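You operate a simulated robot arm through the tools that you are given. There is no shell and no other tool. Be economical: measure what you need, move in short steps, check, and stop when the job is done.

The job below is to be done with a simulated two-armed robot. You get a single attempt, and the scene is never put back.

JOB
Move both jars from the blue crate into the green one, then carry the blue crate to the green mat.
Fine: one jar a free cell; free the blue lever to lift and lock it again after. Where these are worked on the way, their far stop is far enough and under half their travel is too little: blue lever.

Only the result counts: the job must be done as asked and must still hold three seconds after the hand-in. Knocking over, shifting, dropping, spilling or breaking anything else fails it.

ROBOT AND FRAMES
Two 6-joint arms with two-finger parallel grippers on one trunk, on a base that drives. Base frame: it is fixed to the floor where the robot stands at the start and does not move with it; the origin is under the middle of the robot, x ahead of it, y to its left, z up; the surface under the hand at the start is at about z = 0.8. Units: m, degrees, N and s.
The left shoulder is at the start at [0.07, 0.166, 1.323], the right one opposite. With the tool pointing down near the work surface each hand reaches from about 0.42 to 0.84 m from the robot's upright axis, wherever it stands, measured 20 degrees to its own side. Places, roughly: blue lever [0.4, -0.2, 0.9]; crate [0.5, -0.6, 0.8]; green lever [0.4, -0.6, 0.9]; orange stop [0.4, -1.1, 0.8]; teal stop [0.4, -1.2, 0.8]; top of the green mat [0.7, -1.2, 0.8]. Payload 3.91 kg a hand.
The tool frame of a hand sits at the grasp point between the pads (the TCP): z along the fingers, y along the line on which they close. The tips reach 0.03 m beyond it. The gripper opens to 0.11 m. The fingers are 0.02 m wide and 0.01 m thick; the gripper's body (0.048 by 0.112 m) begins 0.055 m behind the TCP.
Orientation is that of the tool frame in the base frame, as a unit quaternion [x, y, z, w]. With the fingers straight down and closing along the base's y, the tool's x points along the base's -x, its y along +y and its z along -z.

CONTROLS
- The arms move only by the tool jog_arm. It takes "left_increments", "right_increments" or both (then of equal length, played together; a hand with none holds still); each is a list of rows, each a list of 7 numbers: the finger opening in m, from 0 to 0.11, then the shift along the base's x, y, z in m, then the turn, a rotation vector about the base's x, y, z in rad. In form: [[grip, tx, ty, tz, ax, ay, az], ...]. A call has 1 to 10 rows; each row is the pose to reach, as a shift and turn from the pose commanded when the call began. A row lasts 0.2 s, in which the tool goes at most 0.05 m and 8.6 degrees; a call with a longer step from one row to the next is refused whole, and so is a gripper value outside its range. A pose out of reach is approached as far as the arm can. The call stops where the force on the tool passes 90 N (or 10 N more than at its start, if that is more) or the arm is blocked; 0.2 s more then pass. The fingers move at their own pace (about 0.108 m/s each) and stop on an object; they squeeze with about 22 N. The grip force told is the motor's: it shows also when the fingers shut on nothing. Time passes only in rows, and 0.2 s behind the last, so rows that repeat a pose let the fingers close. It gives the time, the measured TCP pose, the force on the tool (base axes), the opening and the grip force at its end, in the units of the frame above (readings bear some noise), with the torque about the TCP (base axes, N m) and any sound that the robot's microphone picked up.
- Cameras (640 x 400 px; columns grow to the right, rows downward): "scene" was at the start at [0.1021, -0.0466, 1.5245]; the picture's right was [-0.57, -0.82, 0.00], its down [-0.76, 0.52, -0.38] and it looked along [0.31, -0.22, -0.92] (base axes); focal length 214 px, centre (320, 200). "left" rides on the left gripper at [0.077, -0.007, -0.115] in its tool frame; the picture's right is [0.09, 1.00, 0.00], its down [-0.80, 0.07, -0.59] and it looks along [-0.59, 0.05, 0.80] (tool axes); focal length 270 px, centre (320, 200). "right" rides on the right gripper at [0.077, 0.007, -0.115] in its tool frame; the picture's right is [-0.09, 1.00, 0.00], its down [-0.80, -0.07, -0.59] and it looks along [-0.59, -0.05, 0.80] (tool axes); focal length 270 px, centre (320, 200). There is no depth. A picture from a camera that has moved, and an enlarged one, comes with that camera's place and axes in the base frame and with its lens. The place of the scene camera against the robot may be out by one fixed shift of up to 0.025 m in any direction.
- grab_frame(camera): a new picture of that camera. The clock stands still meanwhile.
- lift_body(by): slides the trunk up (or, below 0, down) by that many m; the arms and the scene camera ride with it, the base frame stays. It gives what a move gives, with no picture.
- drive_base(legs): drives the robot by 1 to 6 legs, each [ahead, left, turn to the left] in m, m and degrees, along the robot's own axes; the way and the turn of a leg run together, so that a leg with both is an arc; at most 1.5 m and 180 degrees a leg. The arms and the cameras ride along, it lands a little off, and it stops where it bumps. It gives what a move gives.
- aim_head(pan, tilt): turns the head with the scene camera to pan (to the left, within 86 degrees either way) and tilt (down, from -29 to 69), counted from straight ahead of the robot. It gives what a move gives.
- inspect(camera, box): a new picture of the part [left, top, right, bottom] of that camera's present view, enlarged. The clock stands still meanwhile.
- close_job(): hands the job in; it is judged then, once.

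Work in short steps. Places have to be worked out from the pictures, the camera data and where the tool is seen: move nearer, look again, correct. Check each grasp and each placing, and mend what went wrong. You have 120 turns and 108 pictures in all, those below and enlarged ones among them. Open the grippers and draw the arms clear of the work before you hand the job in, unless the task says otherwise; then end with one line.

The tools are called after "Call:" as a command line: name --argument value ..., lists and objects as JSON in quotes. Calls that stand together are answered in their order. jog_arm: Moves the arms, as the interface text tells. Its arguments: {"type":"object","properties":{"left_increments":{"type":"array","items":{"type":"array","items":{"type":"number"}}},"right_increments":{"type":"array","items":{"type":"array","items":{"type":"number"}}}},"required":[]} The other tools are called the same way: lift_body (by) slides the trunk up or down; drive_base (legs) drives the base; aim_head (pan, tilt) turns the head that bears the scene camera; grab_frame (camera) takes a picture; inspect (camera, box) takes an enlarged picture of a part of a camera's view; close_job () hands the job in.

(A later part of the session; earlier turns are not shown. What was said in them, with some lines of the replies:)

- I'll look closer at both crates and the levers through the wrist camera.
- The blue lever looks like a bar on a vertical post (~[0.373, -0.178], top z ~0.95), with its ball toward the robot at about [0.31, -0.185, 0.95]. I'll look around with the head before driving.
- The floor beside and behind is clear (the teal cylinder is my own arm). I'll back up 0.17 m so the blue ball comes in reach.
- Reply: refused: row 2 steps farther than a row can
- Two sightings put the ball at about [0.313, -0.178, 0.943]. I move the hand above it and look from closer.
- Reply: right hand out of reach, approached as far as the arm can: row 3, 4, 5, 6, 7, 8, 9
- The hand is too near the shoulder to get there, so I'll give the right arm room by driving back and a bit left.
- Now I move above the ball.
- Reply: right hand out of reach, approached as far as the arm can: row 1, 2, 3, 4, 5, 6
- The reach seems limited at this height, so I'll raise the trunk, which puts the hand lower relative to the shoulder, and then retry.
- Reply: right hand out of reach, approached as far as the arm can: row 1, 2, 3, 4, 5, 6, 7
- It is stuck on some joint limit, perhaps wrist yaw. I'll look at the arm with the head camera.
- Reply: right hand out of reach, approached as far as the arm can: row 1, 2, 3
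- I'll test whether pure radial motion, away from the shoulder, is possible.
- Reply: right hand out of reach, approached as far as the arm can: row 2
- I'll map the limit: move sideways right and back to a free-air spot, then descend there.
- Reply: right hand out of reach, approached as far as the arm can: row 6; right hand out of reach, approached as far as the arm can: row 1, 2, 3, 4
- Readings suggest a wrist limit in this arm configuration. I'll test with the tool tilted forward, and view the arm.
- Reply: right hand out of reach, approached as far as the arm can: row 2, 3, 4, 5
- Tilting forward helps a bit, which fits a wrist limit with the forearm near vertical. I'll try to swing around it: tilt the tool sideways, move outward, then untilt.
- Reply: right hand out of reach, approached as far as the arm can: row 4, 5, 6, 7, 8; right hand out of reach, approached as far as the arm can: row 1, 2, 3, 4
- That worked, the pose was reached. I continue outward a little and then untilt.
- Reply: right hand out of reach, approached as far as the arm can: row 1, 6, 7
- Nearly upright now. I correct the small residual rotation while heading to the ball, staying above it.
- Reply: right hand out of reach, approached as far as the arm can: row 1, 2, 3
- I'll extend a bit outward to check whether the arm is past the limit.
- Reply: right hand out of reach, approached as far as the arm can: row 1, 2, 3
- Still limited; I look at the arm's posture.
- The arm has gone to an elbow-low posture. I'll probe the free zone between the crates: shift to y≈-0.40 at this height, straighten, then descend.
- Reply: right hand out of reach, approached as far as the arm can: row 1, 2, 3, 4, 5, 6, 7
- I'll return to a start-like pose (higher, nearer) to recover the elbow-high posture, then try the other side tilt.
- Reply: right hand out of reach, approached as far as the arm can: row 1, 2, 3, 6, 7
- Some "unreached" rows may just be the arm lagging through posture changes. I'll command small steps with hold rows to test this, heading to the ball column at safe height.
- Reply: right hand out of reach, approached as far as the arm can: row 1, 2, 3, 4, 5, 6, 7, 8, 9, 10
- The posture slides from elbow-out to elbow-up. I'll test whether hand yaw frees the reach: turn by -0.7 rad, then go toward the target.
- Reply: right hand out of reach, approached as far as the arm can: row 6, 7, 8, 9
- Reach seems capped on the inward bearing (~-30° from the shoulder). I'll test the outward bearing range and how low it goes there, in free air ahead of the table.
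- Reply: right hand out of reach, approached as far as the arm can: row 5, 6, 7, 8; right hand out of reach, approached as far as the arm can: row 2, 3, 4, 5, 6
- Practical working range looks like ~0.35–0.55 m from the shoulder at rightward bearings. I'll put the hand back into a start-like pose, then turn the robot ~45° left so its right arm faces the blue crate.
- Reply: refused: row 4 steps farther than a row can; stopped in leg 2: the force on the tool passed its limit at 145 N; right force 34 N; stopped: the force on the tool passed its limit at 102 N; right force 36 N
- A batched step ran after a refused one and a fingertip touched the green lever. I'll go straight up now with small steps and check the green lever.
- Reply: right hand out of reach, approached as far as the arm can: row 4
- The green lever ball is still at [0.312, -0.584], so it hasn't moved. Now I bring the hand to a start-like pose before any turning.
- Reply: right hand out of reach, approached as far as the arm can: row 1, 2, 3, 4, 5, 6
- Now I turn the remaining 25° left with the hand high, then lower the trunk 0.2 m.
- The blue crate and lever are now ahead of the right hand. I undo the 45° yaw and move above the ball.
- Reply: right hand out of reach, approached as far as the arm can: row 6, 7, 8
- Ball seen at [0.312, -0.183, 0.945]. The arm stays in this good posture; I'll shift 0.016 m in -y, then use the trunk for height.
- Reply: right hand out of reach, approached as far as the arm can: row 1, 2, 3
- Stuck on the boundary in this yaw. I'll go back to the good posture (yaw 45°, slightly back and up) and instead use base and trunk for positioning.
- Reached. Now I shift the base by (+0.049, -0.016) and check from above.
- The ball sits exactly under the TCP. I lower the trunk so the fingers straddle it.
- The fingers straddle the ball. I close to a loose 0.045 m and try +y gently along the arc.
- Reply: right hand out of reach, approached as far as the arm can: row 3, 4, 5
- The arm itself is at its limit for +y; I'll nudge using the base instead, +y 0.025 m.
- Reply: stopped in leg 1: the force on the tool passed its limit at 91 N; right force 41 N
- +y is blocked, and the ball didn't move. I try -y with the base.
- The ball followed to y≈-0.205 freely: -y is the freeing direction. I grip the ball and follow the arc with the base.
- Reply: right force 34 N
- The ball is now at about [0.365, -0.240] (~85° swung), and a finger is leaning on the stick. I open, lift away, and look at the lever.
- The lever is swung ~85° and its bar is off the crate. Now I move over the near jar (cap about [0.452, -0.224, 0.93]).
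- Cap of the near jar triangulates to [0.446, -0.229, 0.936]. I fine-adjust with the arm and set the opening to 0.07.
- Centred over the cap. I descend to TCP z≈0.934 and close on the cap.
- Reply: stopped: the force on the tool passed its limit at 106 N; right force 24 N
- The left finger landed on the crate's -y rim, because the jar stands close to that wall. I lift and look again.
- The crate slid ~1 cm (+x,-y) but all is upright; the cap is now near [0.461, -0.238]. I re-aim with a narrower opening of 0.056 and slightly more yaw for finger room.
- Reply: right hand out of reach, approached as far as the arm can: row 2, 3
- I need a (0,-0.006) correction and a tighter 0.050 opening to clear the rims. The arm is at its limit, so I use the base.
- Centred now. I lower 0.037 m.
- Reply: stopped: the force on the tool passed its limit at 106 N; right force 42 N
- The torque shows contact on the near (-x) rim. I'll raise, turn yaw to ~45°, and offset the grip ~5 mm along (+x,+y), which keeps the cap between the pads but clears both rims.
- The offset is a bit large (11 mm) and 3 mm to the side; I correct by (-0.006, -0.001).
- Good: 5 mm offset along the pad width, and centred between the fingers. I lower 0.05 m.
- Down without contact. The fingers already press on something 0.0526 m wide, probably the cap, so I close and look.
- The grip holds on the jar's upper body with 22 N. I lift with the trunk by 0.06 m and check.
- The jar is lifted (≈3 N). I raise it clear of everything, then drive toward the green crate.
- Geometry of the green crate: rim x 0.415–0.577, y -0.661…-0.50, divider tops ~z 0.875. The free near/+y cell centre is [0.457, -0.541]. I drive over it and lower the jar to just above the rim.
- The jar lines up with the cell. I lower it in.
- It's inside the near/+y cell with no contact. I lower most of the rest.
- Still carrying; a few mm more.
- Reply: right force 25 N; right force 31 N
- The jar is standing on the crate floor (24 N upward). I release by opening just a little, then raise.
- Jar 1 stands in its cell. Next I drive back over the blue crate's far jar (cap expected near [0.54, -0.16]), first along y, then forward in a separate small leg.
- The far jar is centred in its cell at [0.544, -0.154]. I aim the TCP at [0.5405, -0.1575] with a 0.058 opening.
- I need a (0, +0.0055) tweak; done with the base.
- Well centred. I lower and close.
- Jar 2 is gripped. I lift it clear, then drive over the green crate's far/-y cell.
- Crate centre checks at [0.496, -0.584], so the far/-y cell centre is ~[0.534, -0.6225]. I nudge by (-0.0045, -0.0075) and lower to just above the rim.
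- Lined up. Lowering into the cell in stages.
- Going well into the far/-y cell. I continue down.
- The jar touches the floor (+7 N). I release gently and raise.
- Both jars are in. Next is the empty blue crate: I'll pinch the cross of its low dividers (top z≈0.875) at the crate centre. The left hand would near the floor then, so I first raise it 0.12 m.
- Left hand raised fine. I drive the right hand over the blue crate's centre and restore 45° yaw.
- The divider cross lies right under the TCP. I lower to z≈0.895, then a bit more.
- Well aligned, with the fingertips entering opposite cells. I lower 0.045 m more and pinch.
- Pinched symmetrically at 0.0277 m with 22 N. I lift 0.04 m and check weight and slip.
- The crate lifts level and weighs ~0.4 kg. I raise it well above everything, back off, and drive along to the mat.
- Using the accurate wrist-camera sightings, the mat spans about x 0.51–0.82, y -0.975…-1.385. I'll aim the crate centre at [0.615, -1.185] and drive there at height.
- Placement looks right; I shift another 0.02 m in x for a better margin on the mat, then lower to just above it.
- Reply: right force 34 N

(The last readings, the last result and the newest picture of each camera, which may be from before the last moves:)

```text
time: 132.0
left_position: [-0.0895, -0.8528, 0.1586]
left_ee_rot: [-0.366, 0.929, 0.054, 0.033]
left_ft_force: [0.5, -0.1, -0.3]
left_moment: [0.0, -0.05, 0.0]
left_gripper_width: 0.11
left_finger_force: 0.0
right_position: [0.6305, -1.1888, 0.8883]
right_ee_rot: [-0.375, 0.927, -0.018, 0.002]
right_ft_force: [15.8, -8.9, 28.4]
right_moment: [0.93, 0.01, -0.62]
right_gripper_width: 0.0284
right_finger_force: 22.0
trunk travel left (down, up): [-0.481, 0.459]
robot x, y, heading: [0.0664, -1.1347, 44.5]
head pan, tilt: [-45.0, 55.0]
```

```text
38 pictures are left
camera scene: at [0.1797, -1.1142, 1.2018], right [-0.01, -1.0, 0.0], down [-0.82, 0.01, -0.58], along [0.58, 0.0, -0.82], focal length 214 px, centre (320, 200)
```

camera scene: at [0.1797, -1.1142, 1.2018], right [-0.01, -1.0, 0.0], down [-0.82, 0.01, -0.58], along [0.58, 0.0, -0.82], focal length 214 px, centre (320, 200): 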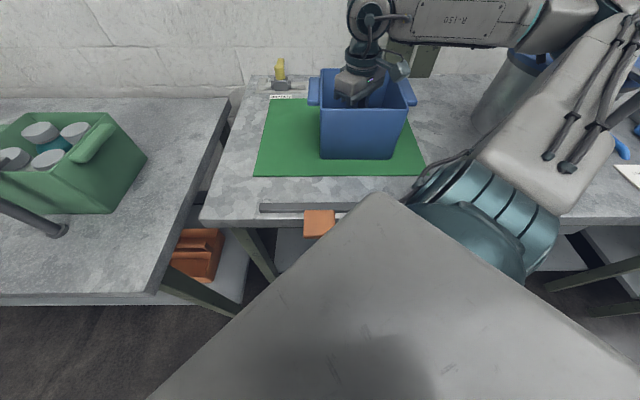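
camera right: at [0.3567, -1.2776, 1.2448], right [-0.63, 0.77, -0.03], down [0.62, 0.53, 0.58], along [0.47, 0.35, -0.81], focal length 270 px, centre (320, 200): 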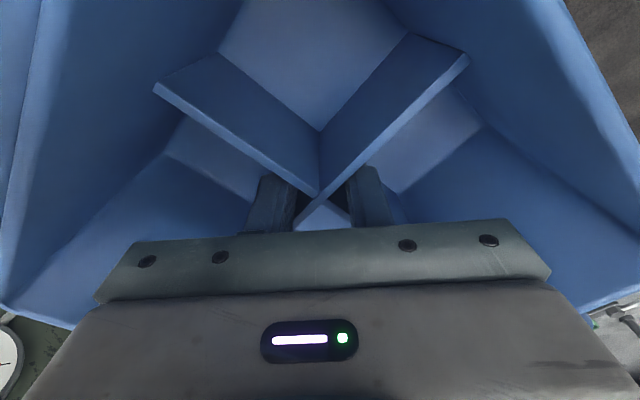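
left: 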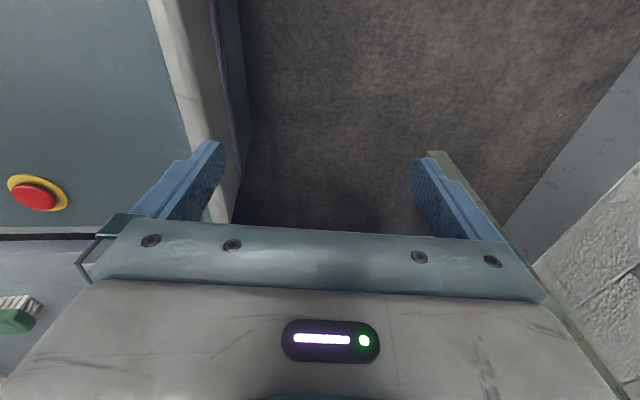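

Contact with the mat (28 N), and the crate is well within it. I release and look.

Call:
jog_arm --right_increments '[[0.06, 0, 0, 0.0, 0, 0.0, 0], [0.06, 0, 0, 0, 0, 0, 0], [0.06, 0, 0, 0, 0, 0, 0]]'

Call:
lift_body --by 0.03

Call:
grab_frame --camera "right"

```text
time: 132.8
left_position: [-0.0898, -0.8538, 0.1587]
left_ee_rot: [-0.366, 0.929, 0.054, 0.032]
left_ft_force: [0.1, 0.2, -0.3]
left_moment: [-0.02, -0.01, 0.04]
left_gripper_width: 0.11
left_finger_force: 0.0
right_position: [0.632, -1.1863, 0.8849]
right_ee_rot: [-0.377, 0.926, -0.016, -0.002]
right_ft_force: [0.9, -0.7, 0.2]
right_moment: [0.02, -0.01, -0.02]
right_gripper_width: 0.0601
right_finger_force: 0.0
trunk travel left (down, up): [-0.481, 0.459]
robot x, y, heading: [0.0683, -1.1321, 44.5]
head pan, tilt: [-45.0, 55.0]
```

```text
time: 133.6
left_position: [-0.0892, -0.8534, 0.1882]
left_ee_rot: [-0.366, 0.929, 0.054, 0.032]
left_ft_force: [-0.7, -0.4, 0.1]
left_moment: [-0.01, 0.01, -0.01]
left_gripper_width: 0.11
left_finger_force: 0.1
right_position: [0.6329, -1.1862, 0.9154]
right_ee_rot: [-0.376, 0.927, -0.017, -0.002]
right_ft_force: [0.8, 0.1, -0.2]
right_moment: [0.02, 0.0, 0.0]
right_gripper_width: 0.0597
right_finger_force: 0.0
trunk travel left (down, up): [-0.511, 0.429]
robot x, y, heading: [0.0722, -1.1344, 44.8]
head pan, tilt: [-45.0, 55.0]
```

```text
37 pictures are left
camera right: at [0.5715, -1.2334, 1.03], right [-0.63, 0.77, -0.03], down [0.62, 0.53, 0.58], along [0.47, 0.35, -0.81], focal length 270 px, centre (320, 200)
```

right: 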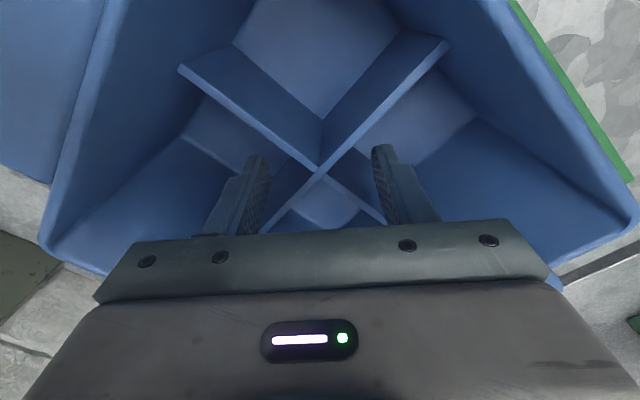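

The crate stands on the mat. I raise the hand out, back off, and drive back to the blue lever to lock it again.

Call:
lift_body --by 0.17

Call:
drive_base --legs '[[-0.1919, 0.1899, 0], [0.6647, 0.6717, 0]]'

Call:
grab_frame --camera "right"

```text
time: 135.5
left_position: [-0.0899, -0.8532, 0.358]
left_ee_rot: [-0.366, 0.929, 0.054, 0.031]
left_ft_force: [-0.4, -1.1, 0.3]
left_moment: [0.03, -0.02, 0.0]
left_gripper_width: 0.1102
left_finger_force: 0.0
right_position: [0.6322, -1.1866, 1.0846]
right_ee_rot: [-0.376, 0.927, -0.016, -0.001]
right_ft_force: [0.3, 0.4, 0.4]
right_moment: [0.05, -0.02, 0.04]
right_gripper_width: 0.06
right_finger_force: 0.0
trunk travel left (down, up): [-0.681, 0.259]
robot x, y, heading: [0.0719, -1.1325, 44.6]
head pan, tilt: [-45.0, 55.0]
```

```text
time: 141.9
left_position: [-0.3697, 0.0974, 0.3589]
left_ee_rot: [-0.361, 0.93, 0.054, 0.031]
left_ft_force: [-0.5, 0.3, -0.1]
left_moment: [-0.01, 0.01, -0.02]
left_gripper_width: 0.11
left_finger_force: 0.0
right_position: [0.3509, -0.2422, 1.0861]
right_ee_rot: [-0.372, 0.928, -0.017, -0.002]
right_ft_force: [-0.2, 0.3, 0.9]
right_moment: [0.03, -0.03, 0.01]
right_gripper_width: 0.0598
right_finger_force: 0.0
trunk travel left (down, up): [-0.681, 0.259]
robot x, y, heading: [-0.2102, -0.1848, 44.1]
head pan, tilt: [-45.0, 55.0]
```

```text
36 pictures are left
camera right: at [0.2893, -0.2884, 1.2001], right [-0.62, 0.78, -0.03], down [0.62, 0.52, 0.58], along [0.47, 0.34, -0.81], focal length 270 px, centre (320, 200)
```

right: 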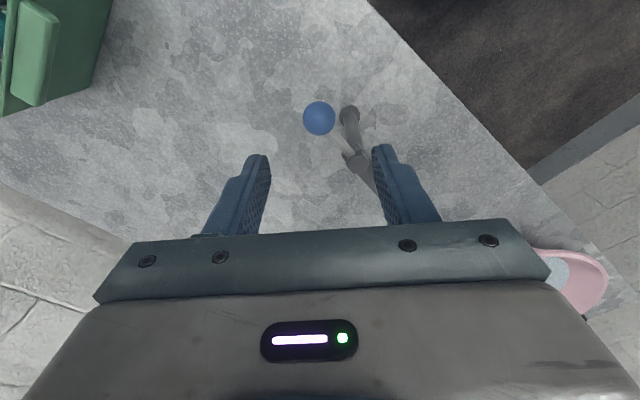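

Ball at [0.363, -0.242]. I shift (+0.009, +0.003), open to 0.07 and lower around it.

Call:
drive_base --legs '[[0.0085, -0.0042, 0]]'

Call:
jog_arm --right_increments '[[0.07, 0, 0, 0.0, 0, 0.0, 0], [0.07, 0, 0, 0, 0, 0, 0]]'

Call:
lift_body --by -0.129

Call:
grab_frame --camera "right"

```text
time: 142.7
left_position: [-0.3604, 0.0989, 0.3582]
left_ee_rot: [-0.362, 0.93, 0.054, 0.033]
left_ft_force: [-0.3, -0.2, 0.1]
left_moment: [0.0, -0.01, 0.02]
left_gripper_width: 0.1101
left_finger_force: 0.0
right_position: [0.3575, -0.2395, 1.0871]
right_ee_rot: [-0.372, 0.928, -0.017, -0.001]
right_ft_force: [0.1, -0.2, 0.4]
right_moment: [0.05, -0.01, 0.0]
right_gripper_width: 0.06
right_finger_force: 0.1
trunk travel left (down, up): [-0.681, 0.259]
robot x, y, heading: [-0.2037, -0.1838, 44.4]
head pan, tilt: [-45.0, 55.0]
```

```text
time: 143.3
left_position: [-0.359, 0.0993, 0.3583]
left_ee_rot: [-0.362, 0.93, 0.054, 0.032]
left_ft_force: [0.5, -0.1, 0.2]
left_moment: [-0.01, 0.01, 0.02]
left_gripper_width: 0.1101
left_finger_force: 0.0
right_position: [0.3602, -0.2391, 1.0852]
right_ee_rot: [-0.372, 0.928, -0.017, -0.003]
right_ft_force: [-0.1, -0.3, -0.2]
right_moment: [0.01, -0.01, 0.0]
right_gripper_width: 0.0701
right_finger_force: 0.1
trunk travel left (down, up): [-0.681, 0.259]
robot x, y, heading: [-0.2003, -0.1828, 44.0]
head pan, tilt: [-45.0, 55.0]
```

```text
time: 144.8
left_position: [-0.3583, 0.1002, 0.2289]
left_ee_rot: [-0.362, 0.93, 0.054, 0.031]
left_ft_force: [-0.9, -0.4, -0.6]
left_moment: [-0.01, 0.0, -0.03]
left_gripper_width: 0.1098
left_finger_force: 0.0
right_position: [0.3596, -0.2404, 0.9565]
right_ee_rot: [-0.373, 0.928, -0.017, -0.001]
right_ft_force: [0.2, 0.1, -0.4]
right_moment: [0.0, 0.02, 0.01]
right_gripper_width: 0.0701
right_finger_force: 0.1
trunk travel left (down, up): [-0.552, 0.388]
robot x, y, heading: [-0.2003, -0.1801, 44.2]
head pan, tilt: [-45.0, 55.0]
```

```text
35 pictures are left
camera right: at [0.2981, -0.2855, 1.0712], right [-0.62, 0.78, -0.03], down [0.62, 0.52, 0.58], along [0.47, 0.34, -0.81], focal length 270 px, centre (320, 200)
```

right: 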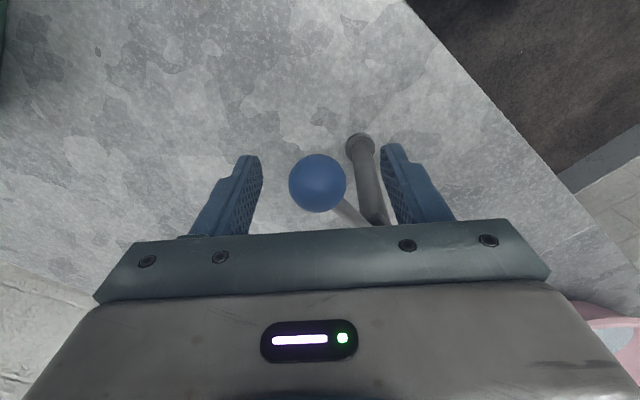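

The ball is between the fingers. I push it back along the arc toward the lock stop with two short base legs.

Call:
drive_base --legs '[[-0.0083, 0.0527, 0], [0.0206, 0.0469, 0]]'

Call:
grab_frame --camera "right"

```text
time: 146.3
left_position: [-0.4192, 0.1797, 0.2299]
left_ee_rot: [-0.362, 0.93, 0.056, 0.033]
left_ft_force: [0.6, -0.1, -0.4]
left_moment: [0.03, -0.04, -0.01]
left_gripper_width: 0.1098
left_finger_force: 0.1
right_position: [0.2992, -0.1623, 0.9551]
right_ee_rot: [-0.372, 0.928, -0.016, -0.002]
right_ft_force: [0.0, -25.9, -1.0]
right_moment: [-0.17, 0.37, -0.95]
right_gripper_width: 0.0791
right_finger_force: 8.7
trunk travel left (down, up): [-0.552, 0.388]
robot x, y, heading: [-0.2616, -0.1016, 44.1]
head pan, tilt: [-45.0, 55.0]
```

```text
34 pictures are left
camera right: at [0.2376, -0.209, 1.0708], right [-0.62, 0.78, -0.03], down [0.62, 0.52, 0.58], along [0.47, 0.35, -0.81], focal length 270 px, centre (320, 200)
```

right: 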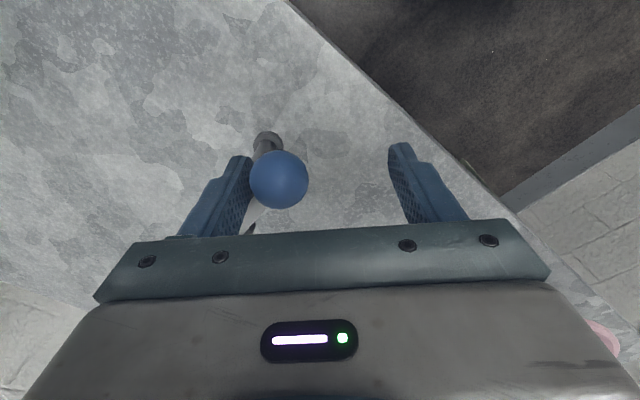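

The ball is at [0.314, -0.180], its original locked place, pressed on the stop (26 N). I ease off, raise the hand and verify.

Call:
drive_base --legs '[[0.0, -0.015, 0]]'

Call:
lift_body --by 0.16

Call:
grab_frame --camera "right"

Call:
grab_frame --camera "scene"

```text
time: 147.1
left_position: [-0.4083, 0.1702, 0.2288]
left_ee_rot: [-0.362, 0.93, 0.053, 0.033]
left_ft_force: [0.5, -0.9, 0.8]
left_moment: [-0.03, 0.0, 0.01]
left_gripper_width: 0.1098
left_finger_force: 0.0
right_position: [0.3098, -0.1706, 0.9559]
right_ee_rot: [-0.372, 0.928, -0.018, -0.003]
right_ft_force: [-0.8, 0.1, -0.1]
right_moment: [0.01, -0.02, -0.02]
right_gripper_width: 0.07
right_finger_force: 0.0
trunk travel left (down, up): [-0.552, 0.388]
robot x, y, heading: [-0.2495, -0.1121, 44.4]
head pan, tilt: [-45.0, 55.0]
```

```text
time: 148.9
left_position: [-0.4101, 0.1693, 0.3892]
left_ee_rot: [-0.362, 0.93, 0.055, 0.031]
left_ft_force: [-0.5, -0.4, -0.7]
left_moment: [-0.03, 0.0, 0.05]
left_gripper_width: 0.1099
left_finger_force: 0.0
right_position: [0.3099, -0.17, 1.1167]
right_ee_rot: [-0.372, 0.928, -0.017, -0.003]
right_ft_force: [0.6, -0.3, -0.5]
right_moment: [-0.05, 0.03, -0.03]
right_gripper_width: 0.0697
right_finger_force: 0.1
trunk travel left (down, up): [-0.712, 0.228]
robot x, y, heading: [-0.2468, -0.1101, 44.0]
head pan, tilt: [-45.0, 55.0]
```

```text
33 pictures are left
camera right: at [0.2484, -0.2161, 1.231], right [-0.62, 0.78, -0.03], down [0.62, 0.52, 0.58], along [0.47, 0.34, -0.81], focal length 270 px, centre (320, 200)
```

right: 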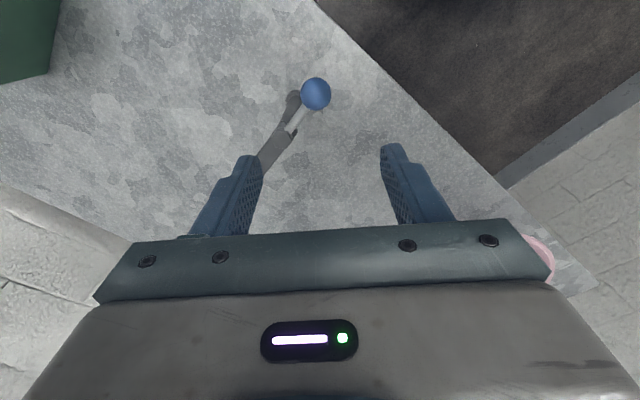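

```text
32 pictures are left
camera scene: at [-0.1382, -0.0921, 1.4319], right [-0.01, -1.0, 0.0], down [-0.82, 0.01, -0.57], along [0.57, -0.01, -0.82], focal length 214 px, centre (320, 200)
```

scene: 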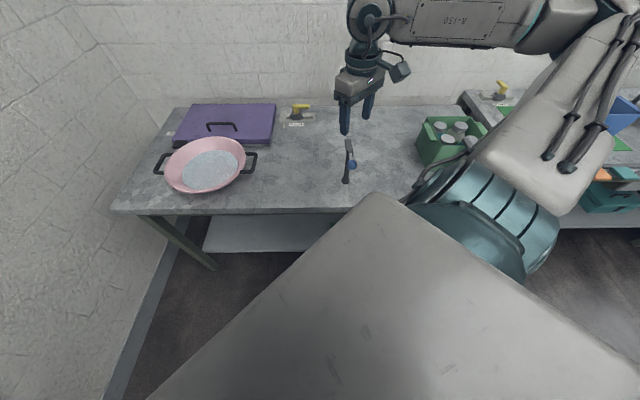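

The lever is back in its locked pose. I open the gripper, back off, and take a last look at the crates and mat.

Call:
drive_base --legs '[[-0.14, 0.14, 0]]'

Call:
jog_arm --right_increments '[[0.11, 0, 0, 0.0, 0, 0.0, 0], [0.11, 0, 0, 0, 0, 0, 0]]'

Call:
aim_head --pan -86 --tilt 30

Call:
grab_frame --camera "scene"

```text
time: 150.5
left_position: [-0.6048, 0.1712, 0.3889]
left_ee_rot: [-0.36, 0.931, 0.054, 0.031]
left_ft_force: [-0.4, 0.3, -0.8]
left_moment: [-0.01, -0.04, -0.01]
left_gripper_width: 0.1101
left_finger_force: 0.1
right_position: [0.1139, -0.1703, 1.1151]
right_ee_rot: [-0.371, 0.929, -0.017, -0.004]
right_ft_force: [0.5, -0.2, 0.9]
right_moment: [-0.01, 0.03, -0.03]
right_gripper_width: 0.0701
right_finger_force: 0.1
trunk travel left (down, up): [-0.712, 0.228]
robot x, y, heading: [-0.4514, -0.1071, 44.0]
head pan, tilt: [-45.0, 55.0]
```

```text
time: 151.1
left_position: [-0.6065, 0.1724, 0.3898]
left_ee_rot: [-0.361, 0.931, 0.054, 0.032]
left_ft_force: [0.8, 0.5, 0.0]
left_moment: [-0.02, 0.0, -0.01]
left_gripper_width: 0.1097
left_finger_force: 0.2
right_position: [0.112, -0.1701, 1.1172]
right_ee_rot: [-0.37, 0.929, -0.018, -0.002]
right_ft_force: [-0.8, 0.3, 0.5]
right_moment: [0.02, -0.01, 0.01]
right_gripper_width: 0.11
right_finger_force: 0.1
trunk travel left (down, up): [-0.712, 0.228]
robot x, y, heading: [-0.4472, -0.1087, 43.9]
head pan, tilt: [-45.0, 55.0]
```

```text
time: 152.2
left_position: [-0.6049, 0.1726, 0.3898]
left_ee_rot: [-0.36, 0.931, 0.054, 0.032]
left_ft_force: [-0.2, 0.3, -0.6]
left_moment: [-0.01, 0.01, -0.01]
left_gripper_width: 0.11
left_finger_force: 0.0
right_position: [0.1122, -0.1694, 1.116]
right_ee_rot: [-0.371, 0.929, -0.018, -0.003]
right_ft_force: [-0.6, 0.0, 0.2]
right_moment: [0.0, 0.01, -0.02]
right_gripper_width: 0.1101
right_finger_force: 0.1
trunk travel left (down, up): [-0.712, 0.228]
robot x, y, heading: [-0.4455, -0.1091, 44.0]
head pan, tilt: [-85.9, 30.0]
```

```text
31 pictures are left
camera scene: at [-0.3407, -0.1488, 1.4679], right [-0.67, -0.74, 0.0], down [-0.37, 0.33, -0.87], along [0.64, -0.58, -0.5], focal length 214 px, centre (320, 200)
```

scene: 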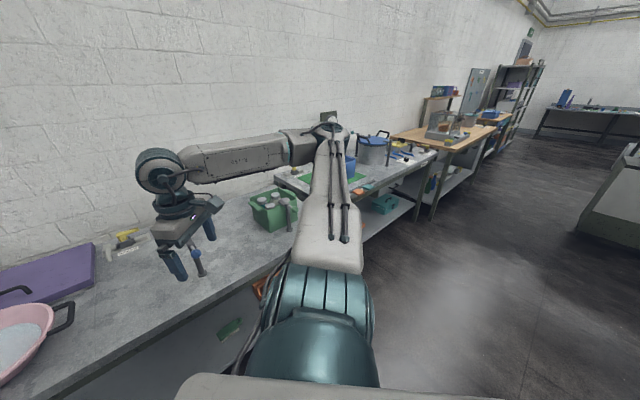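

Everything stands as placed: four jars in the green crate, the blue crate on the mat, the blue lever locked, and both arms clear. I hand in.

Call:
close_job

```text
The job is handed in.
```

Both jars are in the green crate, one in each cell that was free. The blue crate is on the green mat, and the blue lever is back in its locked position. A gripper finger bumped the green lever once, but its ball was at the same position afterwards.
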